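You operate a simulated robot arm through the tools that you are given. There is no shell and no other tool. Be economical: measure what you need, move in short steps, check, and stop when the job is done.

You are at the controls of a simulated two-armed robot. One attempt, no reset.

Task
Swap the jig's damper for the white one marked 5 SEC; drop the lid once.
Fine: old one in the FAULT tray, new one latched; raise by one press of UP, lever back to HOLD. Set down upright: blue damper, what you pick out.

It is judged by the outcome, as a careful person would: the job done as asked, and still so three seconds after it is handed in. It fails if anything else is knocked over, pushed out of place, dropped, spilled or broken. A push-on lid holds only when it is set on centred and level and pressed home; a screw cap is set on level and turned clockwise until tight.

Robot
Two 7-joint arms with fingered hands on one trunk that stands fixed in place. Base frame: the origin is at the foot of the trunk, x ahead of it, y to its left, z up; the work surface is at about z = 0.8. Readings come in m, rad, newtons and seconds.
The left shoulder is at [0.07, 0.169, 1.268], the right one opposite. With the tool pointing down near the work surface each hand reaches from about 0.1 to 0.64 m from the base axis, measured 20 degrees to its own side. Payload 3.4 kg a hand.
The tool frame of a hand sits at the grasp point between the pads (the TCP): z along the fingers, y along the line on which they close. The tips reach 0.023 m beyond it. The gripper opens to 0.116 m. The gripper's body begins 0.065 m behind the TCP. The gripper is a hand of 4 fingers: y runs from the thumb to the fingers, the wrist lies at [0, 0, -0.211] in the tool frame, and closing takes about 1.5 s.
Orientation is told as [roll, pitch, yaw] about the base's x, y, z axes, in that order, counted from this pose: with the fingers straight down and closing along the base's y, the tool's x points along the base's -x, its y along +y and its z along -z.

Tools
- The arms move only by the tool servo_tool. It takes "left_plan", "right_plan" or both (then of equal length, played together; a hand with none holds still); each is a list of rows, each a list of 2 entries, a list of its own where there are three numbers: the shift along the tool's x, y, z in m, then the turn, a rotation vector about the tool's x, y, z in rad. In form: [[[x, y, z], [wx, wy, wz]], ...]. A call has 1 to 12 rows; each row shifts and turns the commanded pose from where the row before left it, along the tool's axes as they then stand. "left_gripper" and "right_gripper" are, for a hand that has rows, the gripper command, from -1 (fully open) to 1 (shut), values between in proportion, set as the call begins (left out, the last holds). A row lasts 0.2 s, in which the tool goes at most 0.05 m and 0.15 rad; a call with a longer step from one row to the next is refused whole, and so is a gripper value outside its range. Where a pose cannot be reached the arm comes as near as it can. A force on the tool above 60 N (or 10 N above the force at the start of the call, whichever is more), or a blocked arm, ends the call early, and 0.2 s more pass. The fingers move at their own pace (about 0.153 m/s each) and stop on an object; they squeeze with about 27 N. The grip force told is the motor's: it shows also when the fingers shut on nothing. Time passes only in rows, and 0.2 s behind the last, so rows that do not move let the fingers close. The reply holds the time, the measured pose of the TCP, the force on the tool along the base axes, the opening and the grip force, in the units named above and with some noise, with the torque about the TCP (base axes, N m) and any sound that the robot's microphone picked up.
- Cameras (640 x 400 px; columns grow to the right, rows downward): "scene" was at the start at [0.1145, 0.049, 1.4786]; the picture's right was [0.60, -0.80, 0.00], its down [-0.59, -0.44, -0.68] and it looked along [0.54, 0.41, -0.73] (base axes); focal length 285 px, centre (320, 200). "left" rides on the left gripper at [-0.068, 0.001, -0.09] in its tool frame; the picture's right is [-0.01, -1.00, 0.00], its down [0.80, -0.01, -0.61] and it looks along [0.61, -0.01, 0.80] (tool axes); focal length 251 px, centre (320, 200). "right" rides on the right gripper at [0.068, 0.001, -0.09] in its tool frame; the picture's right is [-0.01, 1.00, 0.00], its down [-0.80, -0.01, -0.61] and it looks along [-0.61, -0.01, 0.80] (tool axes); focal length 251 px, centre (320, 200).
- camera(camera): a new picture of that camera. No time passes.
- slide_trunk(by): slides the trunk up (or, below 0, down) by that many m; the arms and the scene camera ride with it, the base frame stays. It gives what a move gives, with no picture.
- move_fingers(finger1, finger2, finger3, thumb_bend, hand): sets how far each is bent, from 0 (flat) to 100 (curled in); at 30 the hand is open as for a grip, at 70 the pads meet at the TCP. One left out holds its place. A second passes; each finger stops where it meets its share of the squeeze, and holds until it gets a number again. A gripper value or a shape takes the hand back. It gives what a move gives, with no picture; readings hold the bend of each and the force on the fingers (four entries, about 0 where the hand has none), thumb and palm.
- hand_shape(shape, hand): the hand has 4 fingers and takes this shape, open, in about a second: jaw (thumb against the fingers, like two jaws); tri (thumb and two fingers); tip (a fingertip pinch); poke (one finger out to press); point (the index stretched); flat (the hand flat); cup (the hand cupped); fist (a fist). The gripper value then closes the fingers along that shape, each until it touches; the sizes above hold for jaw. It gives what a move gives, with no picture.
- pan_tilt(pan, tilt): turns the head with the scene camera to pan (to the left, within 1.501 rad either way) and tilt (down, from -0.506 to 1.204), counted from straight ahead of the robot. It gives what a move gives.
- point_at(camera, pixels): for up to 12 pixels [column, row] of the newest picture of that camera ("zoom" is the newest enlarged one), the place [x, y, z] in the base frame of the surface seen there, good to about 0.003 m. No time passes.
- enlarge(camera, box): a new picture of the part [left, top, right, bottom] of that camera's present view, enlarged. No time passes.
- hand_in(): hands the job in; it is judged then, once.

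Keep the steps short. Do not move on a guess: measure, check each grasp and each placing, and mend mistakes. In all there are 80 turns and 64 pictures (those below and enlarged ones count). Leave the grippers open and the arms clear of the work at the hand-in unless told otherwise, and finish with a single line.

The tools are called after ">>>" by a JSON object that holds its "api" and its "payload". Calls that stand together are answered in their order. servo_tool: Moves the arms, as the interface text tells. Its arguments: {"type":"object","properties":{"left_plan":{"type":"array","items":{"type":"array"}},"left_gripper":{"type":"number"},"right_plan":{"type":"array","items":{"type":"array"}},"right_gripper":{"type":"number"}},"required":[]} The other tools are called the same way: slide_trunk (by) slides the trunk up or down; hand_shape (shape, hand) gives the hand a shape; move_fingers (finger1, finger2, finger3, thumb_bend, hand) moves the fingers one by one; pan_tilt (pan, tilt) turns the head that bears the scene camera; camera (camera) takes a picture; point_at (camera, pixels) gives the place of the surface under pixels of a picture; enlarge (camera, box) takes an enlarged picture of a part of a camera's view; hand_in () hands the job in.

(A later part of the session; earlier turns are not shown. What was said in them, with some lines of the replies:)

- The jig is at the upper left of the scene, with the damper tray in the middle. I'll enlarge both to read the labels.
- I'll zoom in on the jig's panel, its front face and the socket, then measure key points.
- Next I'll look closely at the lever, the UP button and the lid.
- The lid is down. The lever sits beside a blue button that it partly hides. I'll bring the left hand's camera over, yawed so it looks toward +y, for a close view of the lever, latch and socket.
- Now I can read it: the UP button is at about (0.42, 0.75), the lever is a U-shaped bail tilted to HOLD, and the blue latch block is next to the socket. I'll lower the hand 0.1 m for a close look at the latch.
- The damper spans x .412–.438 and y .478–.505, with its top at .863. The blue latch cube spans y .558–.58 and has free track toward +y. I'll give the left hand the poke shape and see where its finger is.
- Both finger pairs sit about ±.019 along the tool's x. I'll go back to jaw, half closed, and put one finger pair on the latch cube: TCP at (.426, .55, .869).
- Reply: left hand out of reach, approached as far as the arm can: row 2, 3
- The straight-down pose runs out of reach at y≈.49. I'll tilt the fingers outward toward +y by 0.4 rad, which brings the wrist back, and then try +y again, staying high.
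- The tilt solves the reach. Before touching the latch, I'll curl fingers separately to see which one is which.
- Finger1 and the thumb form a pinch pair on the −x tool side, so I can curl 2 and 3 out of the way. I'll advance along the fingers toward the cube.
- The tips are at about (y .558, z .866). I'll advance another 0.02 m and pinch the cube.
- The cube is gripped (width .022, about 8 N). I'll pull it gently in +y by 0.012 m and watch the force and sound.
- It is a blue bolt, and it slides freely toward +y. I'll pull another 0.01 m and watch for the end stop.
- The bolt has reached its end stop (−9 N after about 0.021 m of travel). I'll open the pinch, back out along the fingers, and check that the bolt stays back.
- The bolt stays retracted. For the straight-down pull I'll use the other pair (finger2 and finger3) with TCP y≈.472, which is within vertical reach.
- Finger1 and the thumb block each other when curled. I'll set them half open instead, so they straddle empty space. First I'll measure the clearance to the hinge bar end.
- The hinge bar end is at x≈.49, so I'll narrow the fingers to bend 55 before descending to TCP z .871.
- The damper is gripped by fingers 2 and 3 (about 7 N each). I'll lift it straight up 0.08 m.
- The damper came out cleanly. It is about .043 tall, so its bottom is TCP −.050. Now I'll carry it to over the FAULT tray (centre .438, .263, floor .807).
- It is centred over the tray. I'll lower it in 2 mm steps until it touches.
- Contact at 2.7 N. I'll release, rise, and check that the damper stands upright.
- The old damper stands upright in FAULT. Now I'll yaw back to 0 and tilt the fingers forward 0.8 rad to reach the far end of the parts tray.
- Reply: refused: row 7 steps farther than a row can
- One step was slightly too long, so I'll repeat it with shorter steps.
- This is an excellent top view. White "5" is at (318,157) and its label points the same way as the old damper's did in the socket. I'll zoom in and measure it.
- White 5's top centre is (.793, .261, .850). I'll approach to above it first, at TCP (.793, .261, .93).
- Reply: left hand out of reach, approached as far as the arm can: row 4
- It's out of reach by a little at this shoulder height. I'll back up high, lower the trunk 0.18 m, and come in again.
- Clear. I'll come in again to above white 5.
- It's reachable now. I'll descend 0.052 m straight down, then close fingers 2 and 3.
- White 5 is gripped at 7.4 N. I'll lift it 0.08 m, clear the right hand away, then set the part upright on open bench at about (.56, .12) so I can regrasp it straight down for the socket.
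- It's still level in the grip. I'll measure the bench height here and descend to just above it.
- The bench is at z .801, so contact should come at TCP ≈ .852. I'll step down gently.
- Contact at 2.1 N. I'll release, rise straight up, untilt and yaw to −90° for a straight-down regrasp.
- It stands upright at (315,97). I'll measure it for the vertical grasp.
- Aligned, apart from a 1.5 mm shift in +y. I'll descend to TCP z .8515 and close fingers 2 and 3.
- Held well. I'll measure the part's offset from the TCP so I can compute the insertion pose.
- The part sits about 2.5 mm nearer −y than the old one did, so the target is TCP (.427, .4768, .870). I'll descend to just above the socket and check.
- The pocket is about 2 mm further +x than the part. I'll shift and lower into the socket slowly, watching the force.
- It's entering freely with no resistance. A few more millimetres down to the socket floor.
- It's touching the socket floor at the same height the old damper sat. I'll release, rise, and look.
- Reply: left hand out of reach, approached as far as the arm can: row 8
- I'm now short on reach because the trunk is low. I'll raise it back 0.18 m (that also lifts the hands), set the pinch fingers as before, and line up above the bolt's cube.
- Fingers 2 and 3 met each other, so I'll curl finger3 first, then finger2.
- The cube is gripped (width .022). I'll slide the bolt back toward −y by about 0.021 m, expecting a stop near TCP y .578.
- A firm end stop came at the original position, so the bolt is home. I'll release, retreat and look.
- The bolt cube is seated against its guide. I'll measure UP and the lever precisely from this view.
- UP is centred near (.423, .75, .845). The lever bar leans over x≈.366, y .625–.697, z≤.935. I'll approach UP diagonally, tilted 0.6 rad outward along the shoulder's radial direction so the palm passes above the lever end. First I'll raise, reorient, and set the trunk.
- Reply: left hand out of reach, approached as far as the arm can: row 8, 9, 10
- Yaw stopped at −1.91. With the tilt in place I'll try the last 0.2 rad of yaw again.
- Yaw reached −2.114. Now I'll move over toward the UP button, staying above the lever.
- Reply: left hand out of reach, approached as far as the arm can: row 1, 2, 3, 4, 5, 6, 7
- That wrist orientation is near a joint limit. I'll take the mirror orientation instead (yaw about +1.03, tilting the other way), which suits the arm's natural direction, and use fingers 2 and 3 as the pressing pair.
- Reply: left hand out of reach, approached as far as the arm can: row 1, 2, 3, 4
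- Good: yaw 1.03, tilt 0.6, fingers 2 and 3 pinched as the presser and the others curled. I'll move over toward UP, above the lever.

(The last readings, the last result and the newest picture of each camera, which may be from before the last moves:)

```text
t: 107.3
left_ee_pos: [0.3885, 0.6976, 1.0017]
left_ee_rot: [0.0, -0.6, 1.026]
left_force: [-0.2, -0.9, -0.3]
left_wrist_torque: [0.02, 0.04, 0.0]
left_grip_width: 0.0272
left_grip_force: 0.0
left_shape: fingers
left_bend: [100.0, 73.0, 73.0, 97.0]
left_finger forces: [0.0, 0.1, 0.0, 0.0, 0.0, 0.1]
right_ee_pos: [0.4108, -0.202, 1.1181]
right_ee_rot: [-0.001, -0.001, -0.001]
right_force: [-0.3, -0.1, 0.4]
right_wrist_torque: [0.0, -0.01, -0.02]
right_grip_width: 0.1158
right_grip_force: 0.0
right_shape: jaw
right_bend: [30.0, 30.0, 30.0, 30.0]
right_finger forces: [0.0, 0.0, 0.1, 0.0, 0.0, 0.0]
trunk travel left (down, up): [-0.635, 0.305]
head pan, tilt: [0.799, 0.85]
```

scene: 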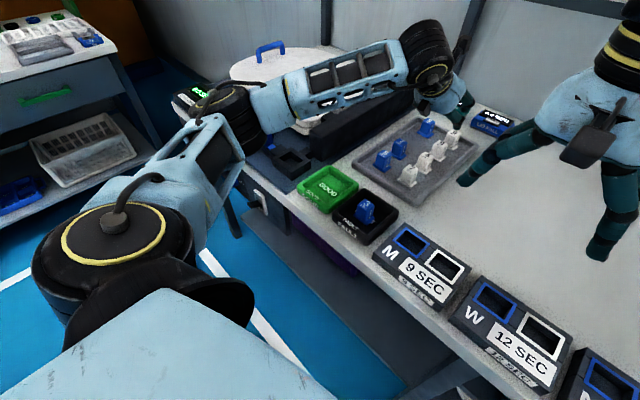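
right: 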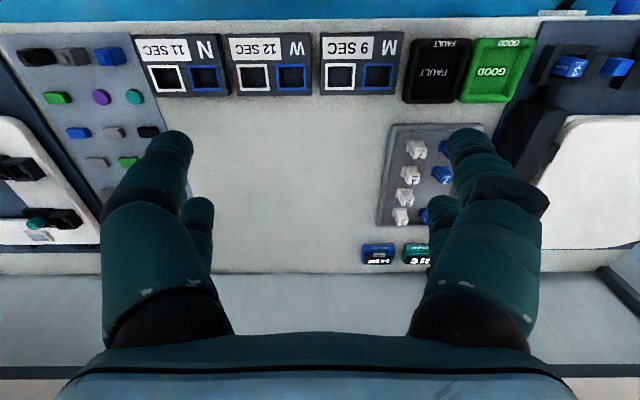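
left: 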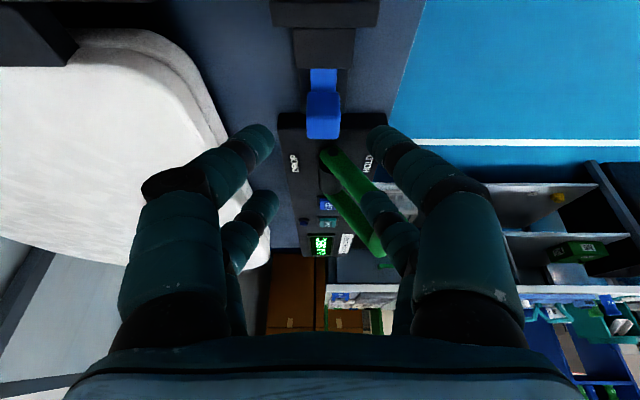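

That reached it. I'll advance along the fingers to hover 2.5 cm above UP and check with a picture.

>>> {"api": "servo_tool", "payload": {"left_plan": [[[0.0003, -0.0014, 0.035], [0, 0, 0]], [[0.0003, -0.0014, 0.035], [0, 0, 0]], [[0.0002, -0.0013, 0.033], [0, 0, 0]], [[0, 0, 0.0197], [0, 0, 0]], [[0, 0, 0], [0, 0, 0]]]}}

>>> {"api": "camera", "payload": {"camera": "left"}}

```text
t: 108.5
left_ee_pos: [0.4284, 0.7539, 0.8993]
left_ee_rot: [0.0, -0.6, 1.028]
left_force: [-0.5, -0.4, 0.1]
left_wrist_torque: [0.0, -0.01, -0.03]
left_grip_width: 0.0275
left_grip_force: 0.1
left_shape: fingers
left_bend: [100.0, 73.0, 73.0, 97.0]
left_finger forces: [0.0, 0.0, 0.1, 0.0, 0.0, 0.0]
right_ee_pos: [0.4094, -0.2006, 1.1178]
right_ee_rot: [0.0, 0.0, 0.0]
right_force: [0.0, 0.5, -0.6]
right_wrist_torque: [0.03, -0.01, 0.01]
right_grip_width: 0.1159
right_grip_force: 0.0
right_shape: jaw
right_bend: [30.0, 30.0, 30.0, 30.0]
right_finger forces: [0.0, 0.0, 0.0, 0.0, 0.0, 0.0]
trunk travel left (down, up): [-0.635, 0.305]
head pan, tilt: [0.799, 0.85]
```

```text
9 pictures are left
```

left: 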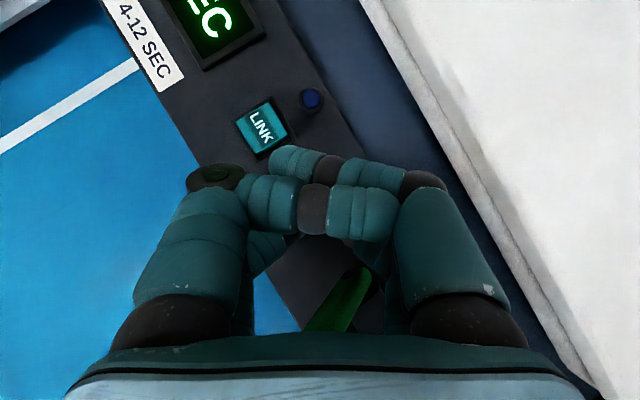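

UP is hidden under the curled fingers, but the geometry places the presser over it (LINK is well beyond). I'll press straight down in small steps, watching force and sound.

>>> {"api": "servo_tool", "payload": {"left_plan": [[[0.0023, 0, 0.0033], [0, 0, 0]], [[0.0023, 0, 0.0033], [0, 0, 0]], [[0.0023, 0, 0.0033], [0, 0, 0]], [[0.0011, 0, 0.0016], [0, 0, 0]]]}}

>>> {"api": "servo_tool", "payload": {"left_plan": [[[0.0011, 0, 0.0016], [0, 0, 0]], [[0.0011, 0, 0.0016], [0, 0, 0]]]}}

```text
t: 109.5
left_ee_pos: [0.4289, 0.7546, 0.8852]
left_ee_rot: [-0.001, -0.598, 1.03]
left_force: [-0.5, 1.4, -0.2]
left_wrist_torque: [-0.02, 0.01, 0.0]
left_grip_width: 0.0273
left_grip_force: 0.1
left_shape: fingers
left_bend: [100.0, 73.0, 73.0, 97.0]
left_finger forces: [0.1, 0.0, 0.0, 0.1, 0.0, 0.1]
right_ee_pos: [0.4093, -0.2002, 1.1183]
right_ee_rot: [0.0, 0.001, 0.0]
right_force: [-0.6, -0.5, -0.2]
right_wrist_torque: [-0.02, 0.03, 0.0]
right_grip_width: 0.116
right_grip_force: 0.0
right_shape: jaw
right_bend: [30.0, 30.0, 30.0, 30.0]
right_finger forces: [0.1, 0.1, 0.1, 0.1, 0.0, 0.1]
trunk travel left (down, up): [-0.635, 0.305]
head pan, tilt: [0.799, 0.85]
```

```text
t: 110.1
left_ee_pos: [0.4272, 0.7552, 0.8795]
left_ee_rot: [0.002, -0.6, 1.028]
left_force: [-0.3, -0.1, 0.2]
left_wrist_torque: [0.06, 0.0, -0.02]
left_grip_width: 0.0271
left_grip_force: 0.1
left_shape: fingers
left_bend: [100.0, 73.0, 73.0, 97.0]
left_finger forces: [0.0, 0.0, 0.0, 0.1, 0.0, 0.0]
right_ee_pos: [0.4097, -0.1998, 1.1178]
right_ee_rot: [0.0, 0.0, -0.001]
right_force: [-0.1, -1.0, -0.3]
right_wrist_torque: [-0.03, 0.01, -0.02]
right_grip_width: 0.116
right_grip_force: 0.0
right_shape: jaw
right_bend: [30.0, 30.0, 30.0, 30.0]
right_finger forces: [0.0, 0.0, 0.0, 0.1, 0.0, 0.0]
trunk travel left (down, up): [-0.635, 0.305]
head pan, tilt: [0.799, 0.85]
```

>>> {"api": "servo_tool", "payload": {"left_plan": [[[0.0011, 0, 0.0016], [0, 0, 0]], [[0.0011, 0, 0.0016], [0, 0, 0]]]}}

```text
t: 110.7
left_ee_pos: [0.4297, 0.7545, 0.8766]
left_ee_rot: [0.0, -0.599, 1.028]
left_force: [0.5, -0.6, 0.1]
left_wrist_torque: [-0.02, 0.0, -0.03]
left_grip_width: 0.027
left_grip_force: 0.0
left_shape: fingers
left_bend: [100.0, 73.0, 73.0, 97.0]
left_finger forces: [0.0, 0.0, 0.0, 0.1, 0.1, 0.1]
right_ee_pos: [0.4101, -0.1997, 1.1185]
right_ee_rot: [0.001, 0.0, 0.001]
right_force: [0.8, -0.2, -0.1]
right_wrist_torque: [0.0, 0.01, -0.01]
right_grip_width: 0.116
right_grip_force: 0.1
right_shape: jaw
right_bend: [30.0, 30.0, 30.0, 30.0]
right_finger forces: [0.0, 0.0, 0.1, 0.1, 0.1, 0.1]
trunk travel left (down, up): [-0.635, 0.305]
head pan, tilt: [0.799, 0.85]
```

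>>> {"api": "servo_tool", "payload": {"left_plan": [[[0.0011, 0, 0.0016], [0, 0, 0]], [[0.0011, 0, 0.0016], [0, 0, 0]]]}}

```text
t: 111.3
left_ee_pos: [0.4285, 0.7535, 0.8736]
left_ee_rot: [-0.001, -0.601, 1.027]
left_force: [-0.7, 0.1, 0.5]
left_wrist_torque: [0.0, 0.02, 0.01]
left_grip_width: 0.0272
left_grip_force: 0.0
left_shape: fingers
left_bend: [100.0, 73.0, 73.0, 97.0]
left_finger forces: [0.0, 0.0, 0.0, 0.0, 0.1, 0.1]
right_ee_pos: [0.4091, -0.2007, 1.1179]
right_ee_rot: [0.0, -0.002, -0.001]
right_force: [-0.4, -0.4, -0.1]
right_wrist_torque: [-0.01, -0.02, 0.02]
right_grip_width: 0.1159
right_grip_force: 0.0
right_shape: jaw
right_bend: [30.0, 30.0, 30.0, 30.0]
right_finger forces: [0.0, 0.0, 0.0, 0.0, 0.0, 0.1]
trunk travel left (down, up): [-0.635, 0.305]
head pan, tilt: [0.799, 0.85]
```

>>> {"api": "servo_tool", "payload": {"left_plan": [[[0.0011, 0, 0.0016], [0, 0, 0]], [[0.0011, 0, 0.0016], [0, 0, 0]]]}}

```text
t: 111.9
left_ee_pos: [0.4294, 0.7531, 0.871]
left_ee_rot: [-0.001, -0.601, 1.028]
left_force: [0.0, 1.6, 6.7]
left_wrist_torque: [0.03, 0.05, 0.0]
left_grip_width: 0.0272
left_grip_force: 5.1
left_shape: fingers
left_bend: [100.0, 74.0, 73.0, 97.0]
left_finger forces: [0.0, 10.9, 0.0, 0.1, 0.1, 0.0]
right_ee_pos: [0.4082, -0.2011, 1.1185]
right_ee_rot: [0.002, 0.0, -0.001]
right_force: [0.7, -0.4, 0.2]
right_wrist_torque: [0.0, 0.0, 0.03]
right_grip_width: 0.116
right_grip_force: 0.0
right_shape: jaw
right_bend: [30.0, 30.0, 30.0, 30.0]
right_finger forces: [0.0, 0.0, 0.0, 0.0, 0.0, 0.0]
trunk travel left (down, up): [-0.635, 0.305]
head pan, tilt: [0.799, 0.85]
heard: click
```

A click at 6.7 N: UP is pressed. I'll back straight off along the fingers and look at the lid.

>>> {"api": "servo_tool", "payload": {"left_plan": [[[-0.003, 0, -0.02], [0, 0, 0]], [[0, 0, -0.035], [0, 0, 0]], [[0, 0, -0.035], [0, 0, 0]], [[0, 0, -0.035], [0, 0, 0]], [[0.0295, -0.0238, -0.0225], [0, 0, 0]], [[0.0295, -0.0238, -0.0225], [0, 0, 0]], [[0.0295, -0.0238, -0.0225], [0, 0, 0]], [[0.0295, -0.0238, -0.0225], [0, 0, 0]], [[0, 0, 0], [0, 0, 0]]]}}

>>> {"api": "camera", "payload": {"camera": "scene"}}

```text
t: 113.9
left_ee_pos: [0.3962, 0.5212, 0.9806]
left_ee_rot: [0.001, -0.601, 1.027]
left_force: [-0.2, 0.5, -0.8]
left_wrist_torque: [-0.02, -0.01, 0.01]
left_grip_width: 0.0273
left_grip_force: 0.0
left_shape: fingers
left_bend: [100.0, 74.0, 73.0, 97.0]
left_finger forces: [0.0, 0.0, 0.1, 0.0, 0.1, 0.1]
right_ee_pos: [0.4088, -0.1997, 1.1194]
right_ee_rot: [0.001, 0.0, -0.001]
right_force: [0.1, 0.0, -0.1]
right_wrist_torque: [-0.01, 0.02, 0.04]
right_grip_width: 0.116
right_grip_force: 0.0
right_shape: jaw
right_bend: [30.0, 30.0, 30.0, 30.0]
right_finger forces: [0.1, 0.1, 0.0, 0.1, 0.0, 0.0]
trunk travel left (down, up): [-0.635, 0.305]
head pan, tilt: [0.799, 0.85]
```

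```text
8 pictures are left
```

scene: 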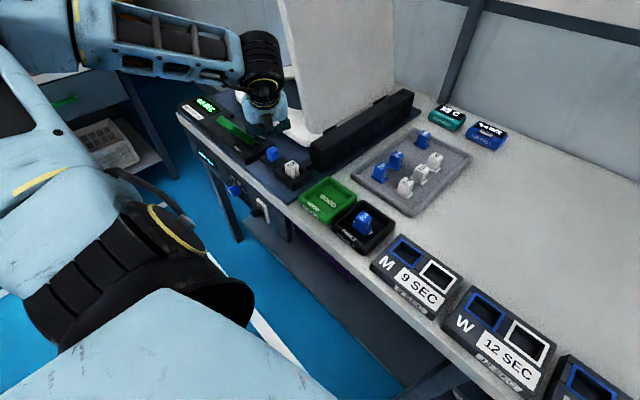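

The lid is up. Next is the lever: I'll bring the pinched fingertips to the −x side of the bar (TCP .325, .662, .935), ready to push toward DROP.

>>> {"api": "servo_tool", "payload": {"left_plan": [[[-0.0179, 0.0335, 0.0109], [0, 0, 0]], [[-0.0179, 0.0335, 0.0109], [0, 0, 0]], [[-0.0179, 0.0335, 0.0109], [0, 0, 0]], [[-0.0179, 0.0335, 0.0109], [0, 0, 0]], [[0.0141, 0, 0.0206], [0, 0, 0]], [[0.0141, 0, 0.0206], [0, 0, 0]], [[0, 0, 0], [0, 0, 0]]]}}

>>> {"api": "camera", "payload": {"camera": "left"}}

```text
t: 115.5
left_ee_pos: [0.3255, 0.6617, 0.9367]
left_ee_rot: [0.0, -0.599, 1.028]
left_force: [0.8, -0.2, 0.7]
left_wrist_torque: [-0.05, -0.01, -0.01]
left_grip_width: 0.0271
left_grip_force: 0.0
left_shape: fingers
left_bend: [100.0, 74.0, 73.0, 97.0]
left_finger forces: [0.1, 0.0, 0.0, 0.0, 0.0, 0.0]
right_ee_pos: [0.4091, -0.2003, 1.1198]
right_ee_rot: [0.001, 0.001, 0.0]
right_force: [-0.6, -0.2, 0.2]
right_wrist_torque: [0.03, -0.01, -0.02]
right_grip_width: 0.1158
right_grip_force: 0.2
right_shape: jaw
right_bend: [30.0, 30.0, 30.0, 30.0]
right_finger forces: [0.0, 0.0, 0.0, 0.0, 0.0, 0.0]
trunk travel left (down, up): [-0.635, 0.305]
head pan, tilt: [0.799, 0.85]
```

```text
7 pictures are left
```

left: 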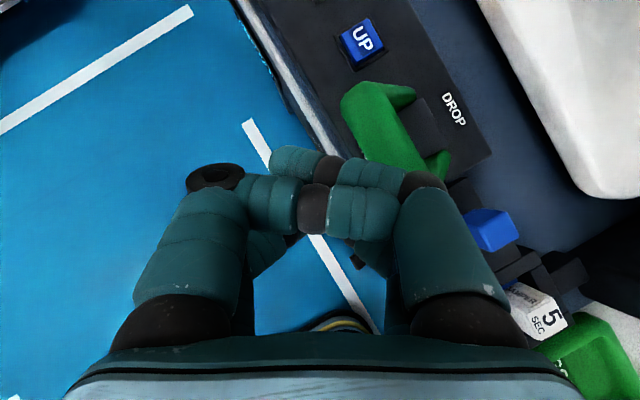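

The lever bar is just to the right of the fingertips. I'll push in +x in small rows.

>>> {"api": "servo_tool", "payload": {"left_plan": [[[-0.0064, -0.0128, 0.0044], [0, 0, 0]], [[-0.0064, -0.0128, 0.0044], [0, 0, 0]], [[-0.0064, -0.0128, 0.0044], [0, 0, 0]]]}}

>>> {"api": "servo_tool", "payload": {"left_plan": [[[-0.0064, -0.0128, 0.0044], [0, 0, 0]], [[-0.0064, -0.0128, 0.0044], [0, 0, 0]]]}}

```text
t: 116.3
left_ee_pos: [0.3693, 0.6568, 0.9406]
left_ee_rot: [0.0, -0.606, 1.031]
left_force: [-13.6, -1.6, 19.6]
left_wrist_torque: [-0.53, 0.13, -0.32]
left_grip_width: 0.0275
left_grip_force: 12.1
left_shape: fingers
left_bend: [100.0, 70.0, 83.0, 97.0]
left_finger forces: [0.0, 0.1, 24.4, 0.1, 0.0, 0.0]
right_ee_pos: [0.4055, -0.2034, 1.1199]
right_ee_rot: [0.003, -0.003, 0.001]
right_force: [-0.6, 0.2, 0.0]
right_wrist_torque: [0.02, 0.03, -0.04]
right_grip_width: 0.1159
right_grip_force: 0.0
right_shape: jaw
right_bend: [30.0, 30.0, 30.0, 30.0]
right_finger forces: [0.1, 0.0, 0.1, 0.0, 0.1, 0.0]
trunk travel left (down, up): [-0.635, 0.305]
head pan, tilt: [0.799, 0.85]
```

```text
t: 116.9
left_ee_pos: [0.4004, 0.6553, 0.9395]
left_ee_rot: [0.001, -0.606, 1.029]
left_force: [-8.4, -2.1, 20.8]
left_wrist_torque: [-0.32, 0.27, -0.01]
left_grip_width: 0.027
left_grip_force: 12.9
left_shape: fingers
left_bend: [100.0, 73.0, 100.0, 98.0]
left_finger forces: [0.0, 5.6, 17.6, 0.0, 4.0, 0.0]
right_ee_pos: [0.406, -0.2054, 1.1194]
right_ee_rot: [0.005, -0.003, -0.001]
right_force: [-0.5, 0.3, -0.5]
right_wrist_torque: [-0.01, 0.01, 0.02]
right_grip_width: 0.116
right_grip_force: 0.1
right_shape: jaw
right_bend: [30.0, 30.0, 30.0, 30.0]
right_finger forces: [0.0, 0.0, 0.0, 0.0, 0.0, 0.0]
trunk travel left (down, up): [-0.635, 0.305]
head pan, tilt: [0.799, 0.85]
```

The finger is being bent by the bar and the force is mostly upward. I'll check before pushing further.

>>> {"api": "camera", "payload": {"camera": "left"}}

```text
6 pictures are left
```

left: 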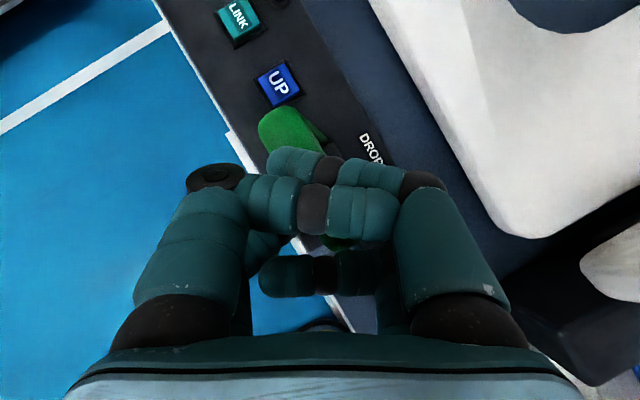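

The finger is riding over the bar; it's compliant along its bending direction. I'll retreat, turn the hand so the stiff direction faces +x (yaw ≈0.3), re-pinch the fingers and come in lower.

>>> {"api": "servo_tool", "payload": {"left_plan": [[[-0.017, 0, -0.0248], [0, 0, 0]], [[-0.017, 0, -0.0248], [0, 0, 0]], [[-0.0085, 0, -0.0124], [0, 0, 0]], [[0.0171, 0.0342, -0.0117], [0, 0, 0]], [[0.0171, 0.0342, -0.0117], [0, 0, 0]], [[0, 0, 0], [0.0825, 0, 0.1204]], [[0, 0, 0], [0.0825, 0, 0.1204]], [[0, 0, 0], [0.0825, 0, 0.1204]], [[0, 0, 0], [0.0825, 0, 0.1204]], [[0, 0, 0], [0.0825, 0, 0.1204]], [[0, 0, 0], [0, 0, 0]]]}}

>>> {"api": "move_fingers", "payload": {"hand": "left", "finger2": 45, "finger3": 45}}

>>> {"api": "move_fingers", "payload": {"hand": "left", "finger2": 75, "finger3": 75}}

```text
t: 119.3
left_ee_pos: [0.3234, 0.6612, 1.011]
left_ee_rot: [-0.001, -0.601, 0.296]
left_force: [-0.2, 0.1, -0.7]
left_wrist_torque: [-0.01, -0.01, 0.03]
left_grip_width: 0.0276
left_grip_force: 0.0
left_shape: fingers
left_bend: [100.0, 72.0, 94.0, 97.0]
left_finger forces: [0.1, 0.1, 0.1, 0.0, 0.0, 0.1]
right_ee_pos: [0.41, -0.2003, 1.1178]
right_ee_rot: [0.0, -0.001, -0.002]
right_force: [0.2, 0.6, 0.0]
right_wrist_torque: [0.0, 0.02, 0.01]
right_grip_width: 0.116
right_grip_force: 0.1
right_shape: jaw
right_bend: [30.0, 30.0, 30.0, 30.0]
right_finger forces: [0.0, 0.0, 0.1, 0.0, 0.0, 0.0]
trunk travel left (down, up): [-0.635, 0.305]
head pan, tilt: [0.799, 0.85]
```

```text
t: 120.3
left_ee_pos: [0.3237, 0.6608, 1.0117]
left_ee_rot: [-0.001, -0.6, 0.297]
left_force: [-0.6, 0.5, 0.6]
left_wrist_torque: [-0.01, -0.04, 0.02]
left_grip_width: 0.0272
left_grip_force: 0.1
left_shape: fingers
left_bend: [100.0, 45.0, 45.0, 97.0]
left_finger forces: [0.0, 0.0, 0.0, 0.1, 0.1, 0.0]
right_ee_pos: [0.4103, -0.2003, 1.1183]
right_ee_rot: [0.001, 0.001, 0.0]
right_force: [-0.1, -0.1, -0.8]
right_wrist_torque: [0.03, -0.02, 0.01]
right_grip_width: 0.116
right_grip_force: 0.1
right_shape: jaw
right_bend: [30.0, 30.0, 30.0, 30.0]
right_finger forces: [0.1, 0.0, 0.1, 0.0, 0.0, 0.1]
trunk travel left (down, up): [-0.635, 0.305]
head pan, tilt: [0.799, 0.85]
```

```text
t: 121.3
left_ee_pos: [0.3225, 0.661, 1.0116]
left_ee_rot: [0.0, -0.6, 0.299]
left_force: [-0.1, 0.2, 0.5]
left_wrist_torque: [-0.02, 0.0, -0.03]
left_grip_width: 0.0272
left_grip_force: 0.0
left_shape: fingers
left_bend: [100.0, 73.0, 73.0, 97.0]
left_finger forces: [0.0, 0.1, 0.1, 0.1, 0.1, 0.0]
right_ee_pos: [0.4091, -0.2013, 1.1194]
right_ee_rot: [0.0, 0.0, 0.0]
right_force: [0.1, 0.3, 0.0]
right_wrist_torque: [-0.02, 0.01, -0.01]
right_grip_width: 0.1158
right_grip_force: 0.0
right_shape: jaw
right_bend: [30.0, 30.0, 30.0, 30.0]
right_finger forces: [0.0, 0.0, 0.0, 0.0, 0.0, 0.1]
trunk travel left (down, up): [-0.635, 0.305]
head pan, tilt: [0.799, 0.85]
```

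Yaw is 0.3 and the fingers are pinched. I'll lower to TCP z .925 on the −x side of the bar and push +x.

>>> {"api": "servo_tool", "payload": {"left_plan": [[[0.0246, 0, 0.0359], [0, 0, 0]], [[0.0246, 0, 0.0359], [0, 0, 0]], [[-0.0118, -0.0044, 0.0081], [0, 0, 0]], [[-0.0118, -0.0044, 0.0081], [0, 0, 0]], [[-0.0118, -0.0044, 0.0081], [0, 0, 0]]]}}

>>> {"api": "servo_tool", "payload": {"left_plan": [[[-0.0118, -0.0044, 0.0081], [0, 0, 0]], [[-0.0079, -0.0029, 0.0054], [0, 0, 0]]]}}

```text
t: 122.5
left_ee_pos: [0.3637, 0.6593, 0.9278]
left_ee_rot: [0.002, -0.604, 0.299]
left_force: [-8.1, -1.3, 11.1]
left_wrist_torque: [0.22, -0.16, 0.19]
left_grip_width: 0.0264
left_grip_force: 6.8
left_shape: fingers
left_bend: [100.0, 73.0, 73.0, 100.0]
left_finger forces: [0.0, 0.0, 0.1, 0.0, 14.2, 0.0]
right_ee_pos: [0.4067, -0.2016, 1.1199]
right_ee_rot: [0.002, -0.002, 0.0]
right_force: [-0.3, 0.3, 0.3]
right_wrist_torque: [0.01, 0.05, -0.01]
right_grip_width: 0.1157
right_grip_force: 0.1
right_shape: jaw
right_bend: [30.0, 30.0, 30.0, 30.0]
right_finger forces: [0.0, 0.1, 0.0, 0.0, 0.0, 0.0]
trunk travel left (down, up): [-0.635, 0.305]
head pan, tilt: [0.799, 0.85]
```

```text
t: 123.1
left_ee_pos: [0.3865, 0.6561, 0.9333]
left_ee_rot: [0.007, -0.613, 0.296]
left_force: [-13.2, 7.0, 37.7]
left_wrist_torque: [0.58, -0.19, -0.03]
left_grip_width: 0.0256
left_grip_force: 22.2
left_shape: fingers
left_bend: [100.0, 73.0, 74.0, 100.0]
left_finger forces: [0.1, 0.0, 6.1, 0.0, 37.4, 0.0]
right_ee_pos: [0.4036, -0.2043, 1.1209]
right_ee_rot: [0.006, -0.006, -0.001]
right_force: [0.0, -0.1, 0.4]
right_wrist_torque: [-0.01, 0.02, -0.01]
right_grip_width: 0.1159
right_grip_force: 0.0
right_shape: jaw
right_bend: [30.0, 30.0, 30.0, 30.0]
right_finger forces: [0.0, 0.1, 0.0, 0.1, 0.0, 0.1]
trunk travel left (down, up): [-0.635, 0.305]
head pan, tilt: [0.799, 0.85]
```

The curled thumb is riding on the bar. I'll back off and simply shut the whole jaw, so the closed fingers form a stiff blade, then push with that, lower.

>>> {"api": "servo_tool", "payload": {"left_plan": [[[-0.0198, 0, -0.0289], [0, 0, 0]], [[-0.0198, 0, -0.0289], [0, 0, 0]], [[0.0296, 0.011, -0.0203], [0, 0, 0]], [[0.0296, 0.011, -0.0203], [0, 0, 0]], [[0.0118, 0.0044, -0.0081], [0, 0, 0]], [[0, 0, 0], [0, 0, 0]]]}}

>>> {"api": "hand_shape", "payload": {"hand": "left", "shape": "jaw"}}

>>> {"api": "servo_tool", "payload": {"left_plan": [[[0, 0, 0], [0, 0, 0]], [[0, 0, 0], [0, 0, 0]], [[0, 0, 0], [0, 0, 0]], [[0, 0, 0], [0, 0, 0]], [[0, 0, 0], [0, 0, 0]], [[0, 0, 0], [0, 0, 0]], [[0, 0, 0], [0, 0, 0]]], "left_gripper": 1}}

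>>> {"api": "camera", "payload": {"camera": "left"}}

```text
t: 124.5
left_ee_pos: [0.3033, 0.6609, 0.9937]
left_ee_rot: [-0.002, -0.598, 0.299]
left_force: [0.0, -0.4, 0.2]
left_wrist_torque: [-0.04, 0.0, -0.01]
left_grip_width: 0.0271
left_grip_force: 0.1
left_shape: fingers
left_bend: [100.0, 73.0, 73.0, 97.0]
left_finger forces: [0.0, 0.1, 0.0, 0.0, 0.0, 0.0]
right_ee_pos: [0.4101, -0.199, 1.1193]
right_ee_rot: [0.0, 0.002, -0.001]
right_force: [0.2, -0.3, 0.0]
right_wrist_torque: [-0.01, -0.02, 0.01]
right_grip_width: 0.116
right_grip_force: 0.0
right_shape: jaw
right_bend: [30.0, 30.0, 30.0, 30.0]
right_finger forces: [0.1, 0.0, 0.0, 0.0, 0.0, 0.0]
trunk travel left (down, up): [-0.635, 0.305]
head pan, tilt: [0.799, 0.85]
```

```text
t: 125.4
left_ee_pos: [0.3018, 0.6619, 0.9954]
left_ee_rot: [-0.001, -0.599, 0.299]
left_force: [0.1, 0.3, 0.8]
left_wrist_torque: [0.0, -0.04, -0.01]
left_grip_width: 0.1161
left_grip_force: 0.0
left_shape: jaw
left_bend: [30.0, 30.0, 30.0, 30.0]
left_finger forces: [0.0, 0.1, 0.0, 0.0, 0.1, 0.1]
right_ee_pos: [0.4103, -0.2004, 1.1197]
right_ee_rot: [0.001, 0.0, 0.001]
right_force: [0.8, 0.5, 0.8]
right_wrist_torque: [0.0, -0.01, -0.02]
right_grip_width: 0.1157
right_grip_force: 0.1
right_shape: jaw
right_bend: [30.0, 30.0, 30.0, 30.0]
right_finger forces: [0.0, 0.0, 0.0, 0.1, 0.0, 0.0]
trunk travel left (down, up): [-0.635, 0.305]
head pan, tilt: [0.799, 0.85]
```

```text
t: 127.0
left_ee_pos: [0.3021, 0.6611, 0.9945]
left_ee_rot: [0.0, -0.602, 0.299]
left_force: [-0.1, -0.2, -0.4]
left_wrist_torque: [0.01, 0.0, -0.02]
left_grip_width: 0.0001
left_grip_force: 27.0
left_shape: jaw
left_bend: [62.0, 62.0, 62.0, 62.0]
left_finger forces: [0.0, 0.0, 0.1, 0.0, 0.0, 0.0]
right_ee_pos: [0.41, -0.1985, 1.1189]
right_ee_rot: [0.0, 0.002, 0.001]
right_force: [-0.3, 0.3, -0.6]
right_wrist_torque: [0.01, 0.03, -0.01]
right_grip_width: 0.116
right_grip_force: 0.0
right_shape: jaw
right_bend: [30.0, 30.0, 30.0, 30.0]
right_finger forces: [0.0, 0.1, 0.0, 0.0, 0.1, 0.0]
trunk travel left (down, up): [-0.635, 0.305]
head pan, tilt: [0.799, 0.85]
```

```text
5 pictures are left
```

left: 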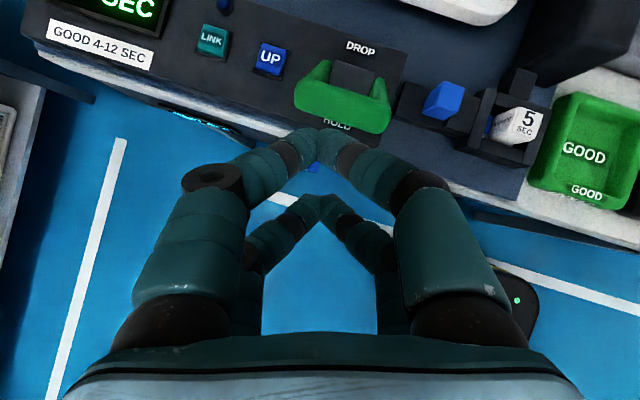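

A clear view: the lever is still at HOLD. I'll measure the bar and my fingertips.

>>> {"api": "point_at", "payload": {"camera": "left", "pixels": [[342, 118], [342, 103], [340, 127], [305, 105], [383, 118], [350, 92], [312, 135], [335, 140], [355, 70], [318, 75], [380, 95]]}}

```text
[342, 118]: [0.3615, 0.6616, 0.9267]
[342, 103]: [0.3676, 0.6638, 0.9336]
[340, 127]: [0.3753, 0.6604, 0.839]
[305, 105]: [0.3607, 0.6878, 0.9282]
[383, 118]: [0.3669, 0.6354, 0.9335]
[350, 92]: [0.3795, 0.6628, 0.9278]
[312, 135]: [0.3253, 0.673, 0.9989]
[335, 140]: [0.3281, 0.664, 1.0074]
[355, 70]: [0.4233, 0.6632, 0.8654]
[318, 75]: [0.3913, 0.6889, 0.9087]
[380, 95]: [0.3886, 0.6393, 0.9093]
```

The bar centre is at (.368, .662, .927). I'll drop the blade to TCP (.302, .657, .908), then push +x following the bar's arc.

>>> {"api": "servo_tool", "payload": {"left_plan": [[[0.025, -0.0019, 0.0354], [0, 0, 0]], [[0.025, -0.0019, 0.0354], [0, 0, 0]], [[-0.0158, -0.0059, 0.0108], [0, 0, 0]], [[-0.0158, -0.0059, 0.0108], [0, 0, 0]]]}}

>>> {"api": "servo_tool", "payload": {"left_plan": [[[-0.0147, -0.0044, 0.004], [0, 0, 0]], [[-0.0147, -0.0044, 0.004], [0, 0, 0]], [[-0.0147, -0.0044, 0.004], [0, 0, 0]]]}}

```text
t: 128.0
left_ee_pos: [0.3413, 0.656, 0.9073]
left_ee_rot: [-0.003, -0.598, 0.299]
left_force: [-2.8, -1.0, -0.4]
left_wrist_torque: [0.01, -0.04, -0.09]
left_grip_width: 0.0001
left_grip_force: 27.1
left_shape: jaw
left_bend: [62.0, 62.0, 62.0, 62.0]
left_finger forces: [0.0, 0.0, 0.1, 0.0, 2.3, 0.1]
right_ee_pos: [0.4079, -0.1996, 1.1185]
right_ee_rot: [-0.001, -0.001, 0.001]
right_force: [-0.8, -0.7, 0.0]
right_wrist_torque: [-0.01, -0.01, 0.05]
right_grip_width: 0.1159
right_grip_force: 0.1
right_shape: jaw
right_bend: [30.0, 30.0, 30.0, 30.0]
right_finger forces: [0.0, 0.0, 0.0, 0.1, 0.1, 0.0]
trunk travel left (down, up): [-0.635, 0.305]
head pan, tilt: [0.799, 0.85]
```

```text
t: 128.8
left_ee_pos: [0.3911, 0.6573, 0.9237]
left_ee_rot: [-0.001, -0.601, 0.299]
left_force: [0.2, -0.5, -0.4]
left_wrist_torque: [-0.02, -0.01, 0.0]
left_grip_width: 0.0001
left_grip_force: 27.3
left_shape: jaw
left_bend: [62.0, 62.0, 62.0, 62.0]
left_finger forces: [0.0, 0.1, 0.0, 0.0, 0.0, 0.0]
right_ee_pos: [0.4103, -0.2005, 1.1173]
right_ee_rot: [-0.001, 0.002, 0.001]
right_force: [-0.4, 0.0, -0.3]
right_wrist_torque: [0.01, 0.01, 0.01]
right_grip_width: 0.1159
right_grip_force: 0.1
right_shape: jaw
right_bend: [30.0, 30.0, 30.0, 30.0]
right_finger forces: [0.0, 0.0, 0.0, 0.1, 0.0, 0.0]
trunk travel left (down, up): [-0.635, 0.305]
head pan, tilt: [0.799, 0.85]
```

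There was contact, and then it went free; the lever seems to have snapped over. I'll check.

>>> {"api": "camera", "payload": {"camera": "left"}}

```text
4 pictures are left
```

left: 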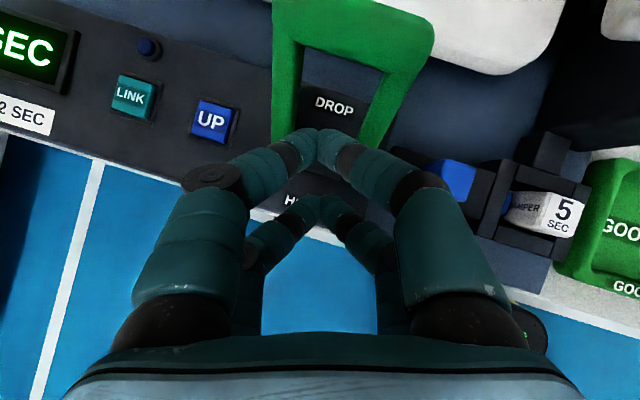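

The lever is at DROP, so the lid should be falling. I'll measure the bar where it is now, raise the hand clear, and wait for the lid to land.

>>> {"api": "point_at", "payload": {"camera": "left", "pixels": [[340, 30], [360, 35], [290, 15], [415, 30], [350, 48], [350, 10], [285, 60], [395, 85], [460, 55], [515, 60]]}}

>>> {"api": "servo_tool", "payload": {"left_plan": [[[-0.0226, 0, -0.033], [0, 0, 0]], [[-0.0226, 0, -0.033], [0, 0, 0]], [[0, 0, 0], [0, 0, 0]], [[0, 0, 0], [0, 0, 0]], [[0, 0, 0], [0, 0, 0]], [[0, 0, 0], [0, 0, 0]], [[0, 0, 0], [0, 0, 0]], [[0, 0, 0], [0, 0, 0]], [[0, 0, 0], [0, 0, 0]], [[0, 0, 0], [0, 0, 0]], [[0, 0, 0], [0, 0, 0]], [[0, 0, 0], [0, 0, 0]]]}}

>>> {"api": "servo_tool", "payload": {"left_plan": [[[0, 0, 0], [0, 0, 0]], [[0, 0, 0], [0, 0, 0]], [[0, 0, 0], [0, 0, 0]], [[0, 0, 0], [0, 0, 0]], [[0, 0, 0], [0, 0, 0]], [[0, 0, 0], [0, 0, 0]], [[0, 0, 0], [0, 0, 0]], [[0, 0, 0], [0, 0, 0]], [[0, 0, 0], [0, 0, 0]], [[0, 0, 0], [0, 0, 0]], [[0, 0, 0], [0, 0, 0]], [[0, 0, 0], [0, 0, 0]]]}}

>>> {"api": "servo_tool", "payload": {"left_plan": [[[0, 0, 0], [0, 0, 0]], [[0, 0, 0], [0, 0, 0]], [[0, 0, 0], [0, 0, 0]], [[0, 0, 0], [0, 0, 0]], [[0, 0, 0], [0, 0, 0]], [[0, 0, 0], [0, 0, 0]], [[0, 0, 0], [0, 0, 0]], [[0, 0, 0], [0, 0, 0]], [[0, 0, 0], [0, 0, 0]], [[0, 0, 0], [0, 0, 0]], [[0, 0, 0], [0, 0, 0]], [[0, 0, 0], [0, 0, 0]]]}}

```text
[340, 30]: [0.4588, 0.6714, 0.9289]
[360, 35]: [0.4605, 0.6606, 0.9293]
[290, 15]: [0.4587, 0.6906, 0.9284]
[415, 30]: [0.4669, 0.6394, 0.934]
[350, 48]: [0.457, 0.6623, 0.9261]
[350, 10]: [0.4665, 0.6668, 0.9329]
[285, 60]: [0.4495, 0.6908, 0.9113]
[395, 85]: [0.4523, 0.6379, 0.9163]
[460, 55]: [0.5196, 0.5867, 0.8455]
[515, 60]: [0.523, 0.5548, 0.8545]
```

```text
t: 131.4
left_ee_pos: [0.3892, 0.6562, 1.0022]
left_ee_rot: [-0.002, -0.6, 0.299]
left_force: [-0.5, -0.2, 0.4]
left_wrist_torque: [-0.01, -0.04, 0.02]
left_grip_width: 0.0001
left_grip_force: 27.2
left_shape: jaw
left_bend: [62.0, 62.0, 62.0, 62.0]
left_finger forces: [0.1, 0.1, 0.0, 0.0, 0.0, 0.1]
right_ee_pos: [0.41, -0.1992, 1.1178]
right_ee_rot: [0.0, 0.001, -0.001]
right_force: [0.5, 0.2, 0.0]
right_wrist_torque: [-0.01, 0.0, 0.0]
right_grip_width: 0.1159
right_grip_force: 0.0
right_shape: jaw
right_bend: [30.0, 30.0, 30.0, 30.0]
right_finger forces: [0.0, 0.0, 0.1, 0.0, 0.1, 0.0]
trunk travel left (down, up): [-0.635, 0.305]
head pan, tilt: [0.799, 0.85]
```

```text
t: 134.0
left_ee_pos: [0.3902, 0.658, 1.0007]
left_ee_rot: [-0.001, -0.601, 0.3]
left_force: [1.0, 0.5, -0.2]
left_wrist_torque: [0.0, 0.01, -0.01]
left_grip_width: 0.0001
left_grip_force: 27.3
left_shape: jaw
left_bend: [62.0, 62.0, 62.0, 62.0]
left_finger forces: [0.1, 0.0, 0.0, 0.0, 0.0, 0.1]
right_ee_pos: [0.4099, -0.2004, 1.1187]
right_ee_rot: [-0.001, -0.001, -0.002]
right_force: [0.6, 0.3, 0.4]
right_wrist_torque: [0.01, -0.03, -0.03]
right_grip_width: 0.1159
right_grip_force: 0.0
right_shape: jaw
right_bend: [30.0, 30.0, 30.0, 30.0]
right_finger forces: [0.1, 0.0, 0.0, 0.0, 0.0, 0.0]
trunk travel left (down, up): [-0.635, 0.305]
head pan, tilt: [0.799, 0.85]
```

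```text
t: 136.6
left_ee_pos: [0.3891, 0.6564, 1.0006]
left_ee_rot: [-0.002, -0.6, 0.3]
left_force: [0.9, -0.1, -0.1]
left_wrist_torque: [0.0, -0.02, 0.02]
left_grip_width: 0.0
left_grip_force: 27.5
left_shape: jaw
left_bend: [62.0, 62.0, 62.0, 62.0]
left_finger forces: [0.0, 0.0, 0.1, 0.0, 0.0, 0.0]
right_ee_pos: [0.4084, -0.1993, 1.1187]
right_ee_rot: [0.0, -0.001, 0.0]
right_force: [-1.0, 0.7, -0.1]
right_wrist_torque: [0.01, 0.01, 0.0]
right_grip_width: 0.116
right_grip_force: 0.1
right_shape: jaw
right_bend: [30.0, 30.0, 30.0, 30.0]
right_finger forces: [0.0, 0.0, 0.1, 0.0, 0.1, 0.0]
trunk travel left (down, up): [-0.635, 0.305]
head pan, tilt: [0.799, 0.85]
```

About 8 s have passed. To return the lever I'll yaw to 1.3 (blade nearly vertical in the x–z plane), move above the +x side of the bar, and look down before descending.

>>> {"api": "servo_tool", "payload": {"left_plan": [[[0, 0, 0], [-0.0807, 0, -0.1179]], [[0, 0, 0], [-0.0807, 0, -0.1179]], [[0, 0, 0], [-0.0807, 0, -0.1179]], [[0, 0, 0], [-0.0807, 0, -0.1179]], [[0, 0, 0], [-0.0807, 0, -0.1179]], [[0, 0, 0], [-0.0807, 0, -0.1179]], [[0, 0, 0], [-0.0807, 0, -0.1179]], [[-0.0085, -0.0369, 0.0058], [0, 0, 0]], [[-0.0085, -0.0369, 0.0058], [0, 0, 0]], [[-0.0085, -0.0369, 0.0058], [0, 0, 0]], [[0, 0, 0], [0, 0, 0]]]}}

>>> {"api": "camera", "payload": {"camera": "left"}}

```text
t: 139.0
left_ee_pos: [0.5027, 0.6544, 1.0013]
left_ee_rot: [-0.002, -0.598, 1.298]
left_force: [0.2, -0.2, 0.3]
left_wrist_torque: [0.04, -0.01, 0.01]
left_grip_width: 0.0
left_grip_force: 27.0
left_shape: jaw
left_bend: [62.0, 62.0, 62.0, 62.0]
left_finger forces: [0.0, 0.1, 0.0, 0.0, 0.0, 0.0]
right_ee_pos: [0.4091, -0.2, 1.1187]
right_ee_rot: [0.0, 0.0, 0.0]
right_force: [-0.1, 0.0, 0.3]
right_wrist_torque: [0.0, 0.02, 0.02]
right_grip_width: 0.1159
right_grip_force: 0.0
right_shape: jaw
right_bend: [30.0, 30.0, 30.0, 30.0]
right_finger forces: [0.1, 0.0, 0.0, 0.0, 0.0, 0.0]
trunk travel left (down, up): [-0.635, 0.305]
head pan, tilt: [0.799, 0.85]
```

```text
3 pictures are left
```

left: 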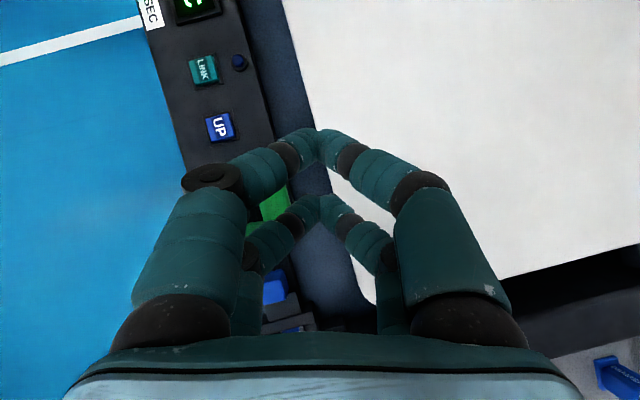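

The lid is down. I'll check the lid height below me and the bar's edge.

>>> {"api": "point_at", "payload": {"camera": "left", "pixels": [[280, 200], [265, 210], [285, 190], [360, 130], [340, 230], [400, 160], [318, 135], [320, 198]]}}

```text
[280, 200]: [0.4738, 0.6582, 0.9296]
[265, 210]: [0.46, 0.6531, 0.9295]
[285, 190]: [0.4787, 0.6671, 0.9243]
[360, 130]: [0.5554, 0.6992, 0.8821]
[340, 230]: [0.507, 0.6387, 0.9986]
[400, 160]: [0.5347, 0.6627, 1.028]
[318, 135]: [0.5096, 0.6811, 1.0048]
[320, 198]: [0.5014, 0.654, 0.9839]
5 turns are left
```

I'll descend on the +x side of the bar and pull it toward HOLD along its arc, then look.

>>> {"api": "servo_tool", "payload": {"left_plan": [[[0.0212, 0, 0.0309], [0, 0, 0]], [[0.0212, 0, 0.0309], [0, 0, 0]], [[0.0012, 0.0154, -0.0057], [0, 0, 0]], [[0.0012, 0.0154, -0.0057], [0, 0, 0]], [[0.0012, 0.0154, -0.0057], [0, 0, 0]], [[0.0012, 0.0154, -0.0057], [0, 0, 0]], [[0.0046, 0.0154, -0.0007], [0, 0, 0]], [[0.0046, 0.0154, -0.0007], [0, 0, 0]], [[0.0046, 0.0154, -0.0007], [0, 0, 0]], [[0, 0, 0], [0, 0, 0]]]}}

>>> {"api": "servo_tool", "payload": {"left_plan": [[[-0.017, 0, -0.0248], [0, 0, 0]], [[-0.017, 0, -0.0248], [0, 0, 0]], [[-0.017, 0, -0.0248], [0, 0, 0]], [[0, 0, 0], [0, 0, 0]]]}}

>>> {"api": "camera", "payload": {"camera": "left"}}

```text
t: 140.0
left_ee_pos: [0.4732, 0.6545, 0.9481]
left_ee_rot: [-0.024, -0.619, 1.306]
left_force: [13.1, -4.2, 21.3]
left_wrist_torque: [-0.45, 0.04, 0.31]
left_grip_width: 0.0
left_grip_force: 26.8
left_shape: jaw
left_bend: [62.0, 73.0, 55.0, 62.0]
left_finger forces: [0.1, 26.0, 0.1, 0.1, 0.0, 0.1]
right_ee_pos: [0.408, -0.2042, 1.118]
right_ee_rot: [0.004, 0.001, 0.002]
right_force: [-0.1, -0.9, -0.5]
right_wrist_torque: [0.04, -0.03, 0.02]
right_grip_width: 0.1158
right_grip_force: 0.1
right_shape: jaw
right_bend: [30.0, 30.0, 30.0, 30.0]
right_finger forces: [0.1, 0.1, 0.0, 0.0, 0.1, 0.0]
trunk travel left (down, up): [-0.635, 0.305]
head pan, tilt: [0.799, 0.85]
stopped in row 5 (left hand): the force on the tool passed its limit at 64 N (the readings are from after the stop); the commanded pose is now the measured one
```

```text
t: 141.0
left_ee_pos: [0.4679, 0.66, 1.0316]
left_ee_rot: [-0.015, -0.608, 1.305]
left_force: [0.1, 1.2, 0.3]
left_wrist_torque: [0.01, 0.01, -0.01]
left_grip_width: 0.0
left_grip_force: 27.2
left_shape: jaw
left_bend: [62.0, 73.0, 55.0, 62.0]
left_finger forces: [0.0, 0.1, 0.0, 0.1, 0.1, 0.0]
right_ee_pos: [0.4091, -0.1991, 1.1184]
right_ee_rot: [-0.001, 0.001, 0.002]
right_force: [-0.1, -0.6, 0.4]
right_wrist_torque: [0.0, 0.0, 0.04]
right_grip_width: 0.1158
right_grip_force: 0.1
right_shape: jaw
right_bend: [30.0, 30.0, 30.0, 30.0]
right_finger forces: [0.0, 0.1, 0.1, 0.0, 0.0, 0.1]
trunk travel left (down, up): [-0.635, 0.305]
head pan, tilt: [0.799, 0.85]
```

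```text
2 pictures are left
4 turns are left
```

left: 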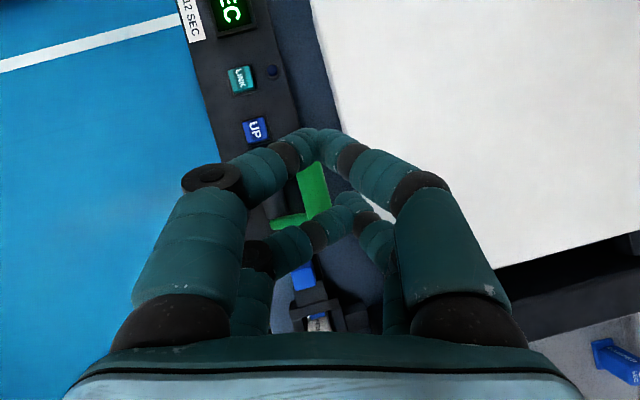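

The knuckle rode onto the bar because the closed fingers slope outward. Instead I'll open to a half-wide fork, straddle the bar from above, and drag it −x with the fingers' inner face, then lift and look.

>>> {"api": "servo_tool", "payload": {"left_plan": [[[0, 0, 0], [0, 0, 0]], [[0, 0, 0], [0, 0, 0]], [[0, 0, 0], [0, 0, 0]], [[0.0191, 0, 0.0279], [0, 0, 0]], [[0.0191, 0, 0.0279], [0, 0, 0]], [[0.0191, 0, 0.0279], [0, 0, 0]], [[0, 0, 0], [0, 0, 0]]], "left_gripper": 0}}

>>> {"api": "servo_tool", "payload": {"left_plan": [[[0.0018, 0.0128, -0.0037], [0, 0, 0]], [[0.0018, 0.0128, -0.0037], [0, 0, 0]], [[0.0018, 0.0128, -0.0037], [0, 0, 0]], [[0.0018, 0.0128, -0.0037], [0, 0, 0]], [[0.0029, 0.0128, -0.002], [0, 0, 0]], [[0.0029, 0.0128, -0.002], [0, 0, 0]], [[0.0029, 0.0128, -0.002], [0, 0, 0]], [[0, 0, 0], [0, 0, 0]]]}}

>>> {"api": "servo_tool", "payload": {"left_plan": [[[-0.0191, 0, -0.0279], [0, 0, 0]], [[-0.0191, 0, -0.0279], [0, 0, 0]], [[-0.0191, 0, -0.0279], [0, 0, 0]], [[0, 0, 0], [0, 0, 0]]]}}

>>> {"api": "camera", "payload": {"camera": "left"}}

```text
t: 142.6
left_ee_pos: [0.4722, 0.6581, 0.9309]
left_ee_rot: [-0.015, -0.61, 1.305]
left_force: [0.5, -0.3, -0.4]
left_wrist_torque: [-0.01, -0.01, 0.0]
left_grip_width: 0.0575
left_grip_force: 0.1
left_shape: jaw
left_bend: [72.0, 72.0, 72.0, 75.0]
left_finger forces: [0.0, 0.0, 0.0, 0.0, 0.0, 0.0]
right_ee_pos: [0.4089, -0.1997, 1.1186]
right_ee_rot: [0.001, -0.002, 0.001]
right_force: [-0.6, 1.1, -0.4]
right_wrist_torque: [-0.02, -0.05, -0.02]
right_grip_width: 0.1158
right_grip_force: 0.1
right_shape: jaw
right_bend: [30.0, 30.0, 30.0, 30.0]
right_finger forces: [0.0, 0.0, 0.1, 0.0, 0.1, 0.0]
trunk travel left (down, up): [-0.635, 0.305]
head pan, tilt: [0.799, 0.85]
```

```text
t: 144.4
left_ee_pos: [0.3742, 0.6542, 0.9485]
left_ee_rot: [-0.021, -0.626, 1.311]
left_force: [-0.5, 3.4, 52.7]
left_wrist_torque: [1.04, -2.48, 0.76]
left_grip_width: 0.0296
left_grip_force: 26.6
left_shape: jaw
left_bend: [65.0, 65.0, 69.0, 85.0]
left_finger forces: [29.8, 16.6, 27.1, 0.0, 81.6, 0.0]
right_ee_pos: [0.4043, -0.208, 1.1204]
right_ee_rot: [0.008, -0.007, 0.003]
right_force: [-0.2, 0.7, -0.5]
right_wrist_torque: [0.0, 0.02, -0.04]
right_grip_width: 0.1159
right_grip_force: 0.1
right_shape: jaw
right_bend: [30.0, 30.0, 30.0, 30.0]
right_finger forces: [0.0, 0.0, 0.0, 0.0, 0.1, 0.0]
trunk travel left (down, up): [-0.635, 0.305]
head pan, tilt: [0.799, 0.85]
```

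```text
t: 145.4
left_ee_pos: [0.3771, 0.6596, 1.0387]
left_ee_rot: [-0.014, -0.608, 1.308]
left_force: [0.2, 0.3, -0.7]
left_wrist_torque: [-0.06, -0.01, -0.01]
left_grip_width: 0.0203
left_grip_force: 26.8
left_shape: jaw
left_bend: [70.0, 71.0, 73.0, 82.0]
left_finger forces: [0.1, 0.0, 0.0, 0.1, 0.0, 0.1]
right_ee_pos: [0.4109, -0.199, 1.1181]
right_ee_rot: [0.001, 0.002, 0.002]
right_force: [0.2, 0.9, -0.6]
right_wrist_torque: [0.0, 0.03, 0.02]
right_grip_width: 0.1159
right_grip_force: 0.1
right_shape: jaw
right_bend: [30.0, 30.0, 30.0, 30.0]
right_finger forces: [0.0, 0.0, 0.1, 0.0, 0.0, 0.0]
trunk travel left (down, up): [-0.635, 0.305]
head pan, tilt: [0.799, 0.85]
```

```text
1 pictures are left
3 turns are left
```

left: 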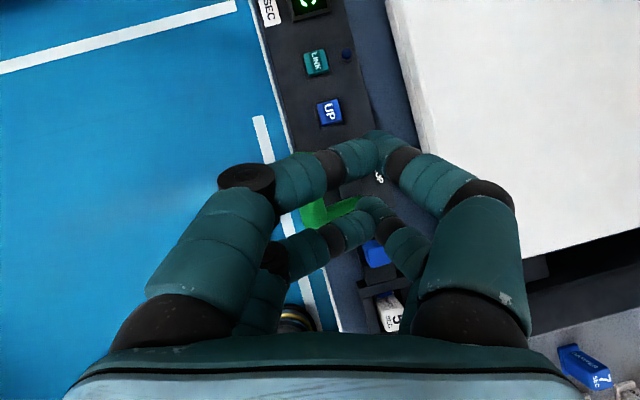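

The bar now appears on the HOLD side. I'll measure it, retreat clear with the hand open, and take a last overall look.

>>> {"api": "point_at", "payload": {"camera": "left", "pixels": [[314, 212], [320, 205], [345, 206], [308, 218], [450, 100], [390, 318]]}}

>>> {"api": "servo_tool", "payload": {"left_plan": [[[-0.017, 0, -0.0248], [0, 0, 0]], [[-0.017, 0, -0.0248], [0, 0, 0]], [[0.0334, -0.0112, -0.0228], [0, 0, 0]], [[0.0334, -0.0112, -0.0228], [0, 0, 0]], [[0.0334, -0.0112, -0.0228], [0, 0, 0]], [[0.0334, -0.0112, -0.0228], [0, 0, 0]], [[0.0334, -0.0112, -0.0228], [0, 0, 0]], [[0.0334, -0.0112, -0.0228], [0, 0, 0]], [[0, 0, 0], [0, 0, 0]]]}}

>>> {"api": "servo_tool", "payload": {"left_plan": [[[0, 0, 0], [0, 0, 0]], [[0, 0, 0], [0, 0, 0]], [[0, 0, 0], [0, 0, 0]], [[0, 0, 0], [0, 0, 0]], [[0, 0, 0], [0, 0, 0]]], "left_gripper": -1}}

>>> {"api": "camera", "payload": {"camera": "scene"}}

>>> {"api": "point_at", "payload": {"camera": "scene", "pixels": [[230, 130], [240, 137], [222, 122], [360, 90], [290, 168], [362, 222]]}}

```text
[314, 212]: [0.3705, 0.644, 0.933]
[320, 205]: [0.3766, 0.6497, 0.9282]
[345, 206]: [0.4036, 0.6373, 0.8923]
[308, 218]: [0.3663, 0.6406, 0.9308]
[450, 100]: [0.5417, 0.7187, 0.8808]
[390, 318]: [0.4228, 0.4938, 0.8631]
```

```text
t: 147.4
left_ee_pos: [0.3765, 0.4073, 1.0982]
left_ee_rot: [-0.015, -0.611, 1.306]
left_force: [0.0, 1.2, 0.0]
left_wrist_torque: [-0.02, 0.03, 0.02]
left_grip_width: 0.0205
left_grip_force: 26.7
left_shape: jaw
left_bend: [70.0, 71.0, 73.0, 82.0]
left_finger forces: [0.1, 0.0, 0.0, 0.0, 0.0, 0.0]
right_ee_pos: [0.4101, -0.1993, 1.1199]
right_ee_rot: [-0.001, 0.0, 0.003]
right_force: [-0.6, -0.7, 1.2]
right_wrist_torque: [0.01, 0.0, -0.02]
right_grip_width: 0.1162
right_grip_force: 0.0
right_shape: jaw
right_bend: [30.0, 30.0, 30.0, 30.0]
right_finger forces: [0.0, 0.0, 0.0, 0.0, 0.0, 0.0]
trunk travel left (down, up): [-0.635, 0.305]
head pan, tilt: [0.799, 0.85]
```

```text
t: 148.6
left_ee_pos: [0.3763, 0.4071, 1.0988]
left_ee_rot: [-0.016, -0.612, 1.305]
left_force: [-0.1, 0.1, -0.2]
left_wrist_torque: [-0.02, -0.02, 0.01]
left_grip_width: 0.1159
left_grip_force: 0.1
left_shape: jaw
left_bend: [30.0, 30.0, 30.0, 30.0]
left_finger forces: [0.1, 0.0, 0.0, 0.0, 0.1, 0.1]
right_ee_pos: [0.4092, -0.1996, 1.1195]
right_ee_rot: [0.001, 0.001, 0.0]
right_force: [-0.5, 0.2, 0.1]
right_wrist_torque: [0.01, 0.01, 0.02]
right_grip_width: 0.1162
right_grip_force: 0.2
right_shape: jaw
right_bend: [30.0, 30.0, 30.0, 30.0]
right_finger forces: [0.0, 0.0, 0.1, 0.1, 0.0, 0.1]
trunk travel left (down, up): [-0.635, 0.305]
head pan, tilt: [0.799, 0.85]
```

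```text
0 pictures are left
```

scene: 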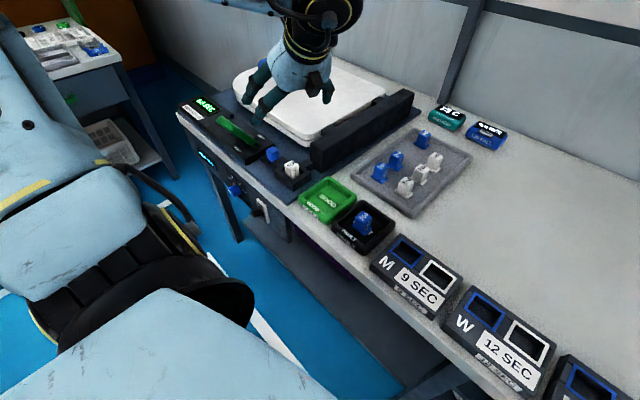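

```text
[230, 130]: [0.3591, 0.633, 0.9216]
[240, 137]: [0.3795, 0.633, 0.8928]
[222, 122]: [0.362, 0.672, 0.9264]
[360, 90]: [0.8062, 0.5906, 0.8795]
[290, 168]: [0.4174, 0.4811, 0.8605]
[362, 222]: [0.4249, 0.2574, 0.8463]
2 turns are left
```

The lever bar is back at its original HOLD position (x≈.360, z≈.926) and the lid is down. White 5 is bolted in, the blue damper stands upright in FAULT, and the arms are clear with grippers open. I'm handing in.

>>> {"api": "hand_in", "payload": {}}

```text
The job is handed in.
```

The white 5 SEC damper is latched in the jig, the old blue one stands upright in FAULT, and the lid was raised by one press of UP, dropped once and is down, with the lever back at HOLD.
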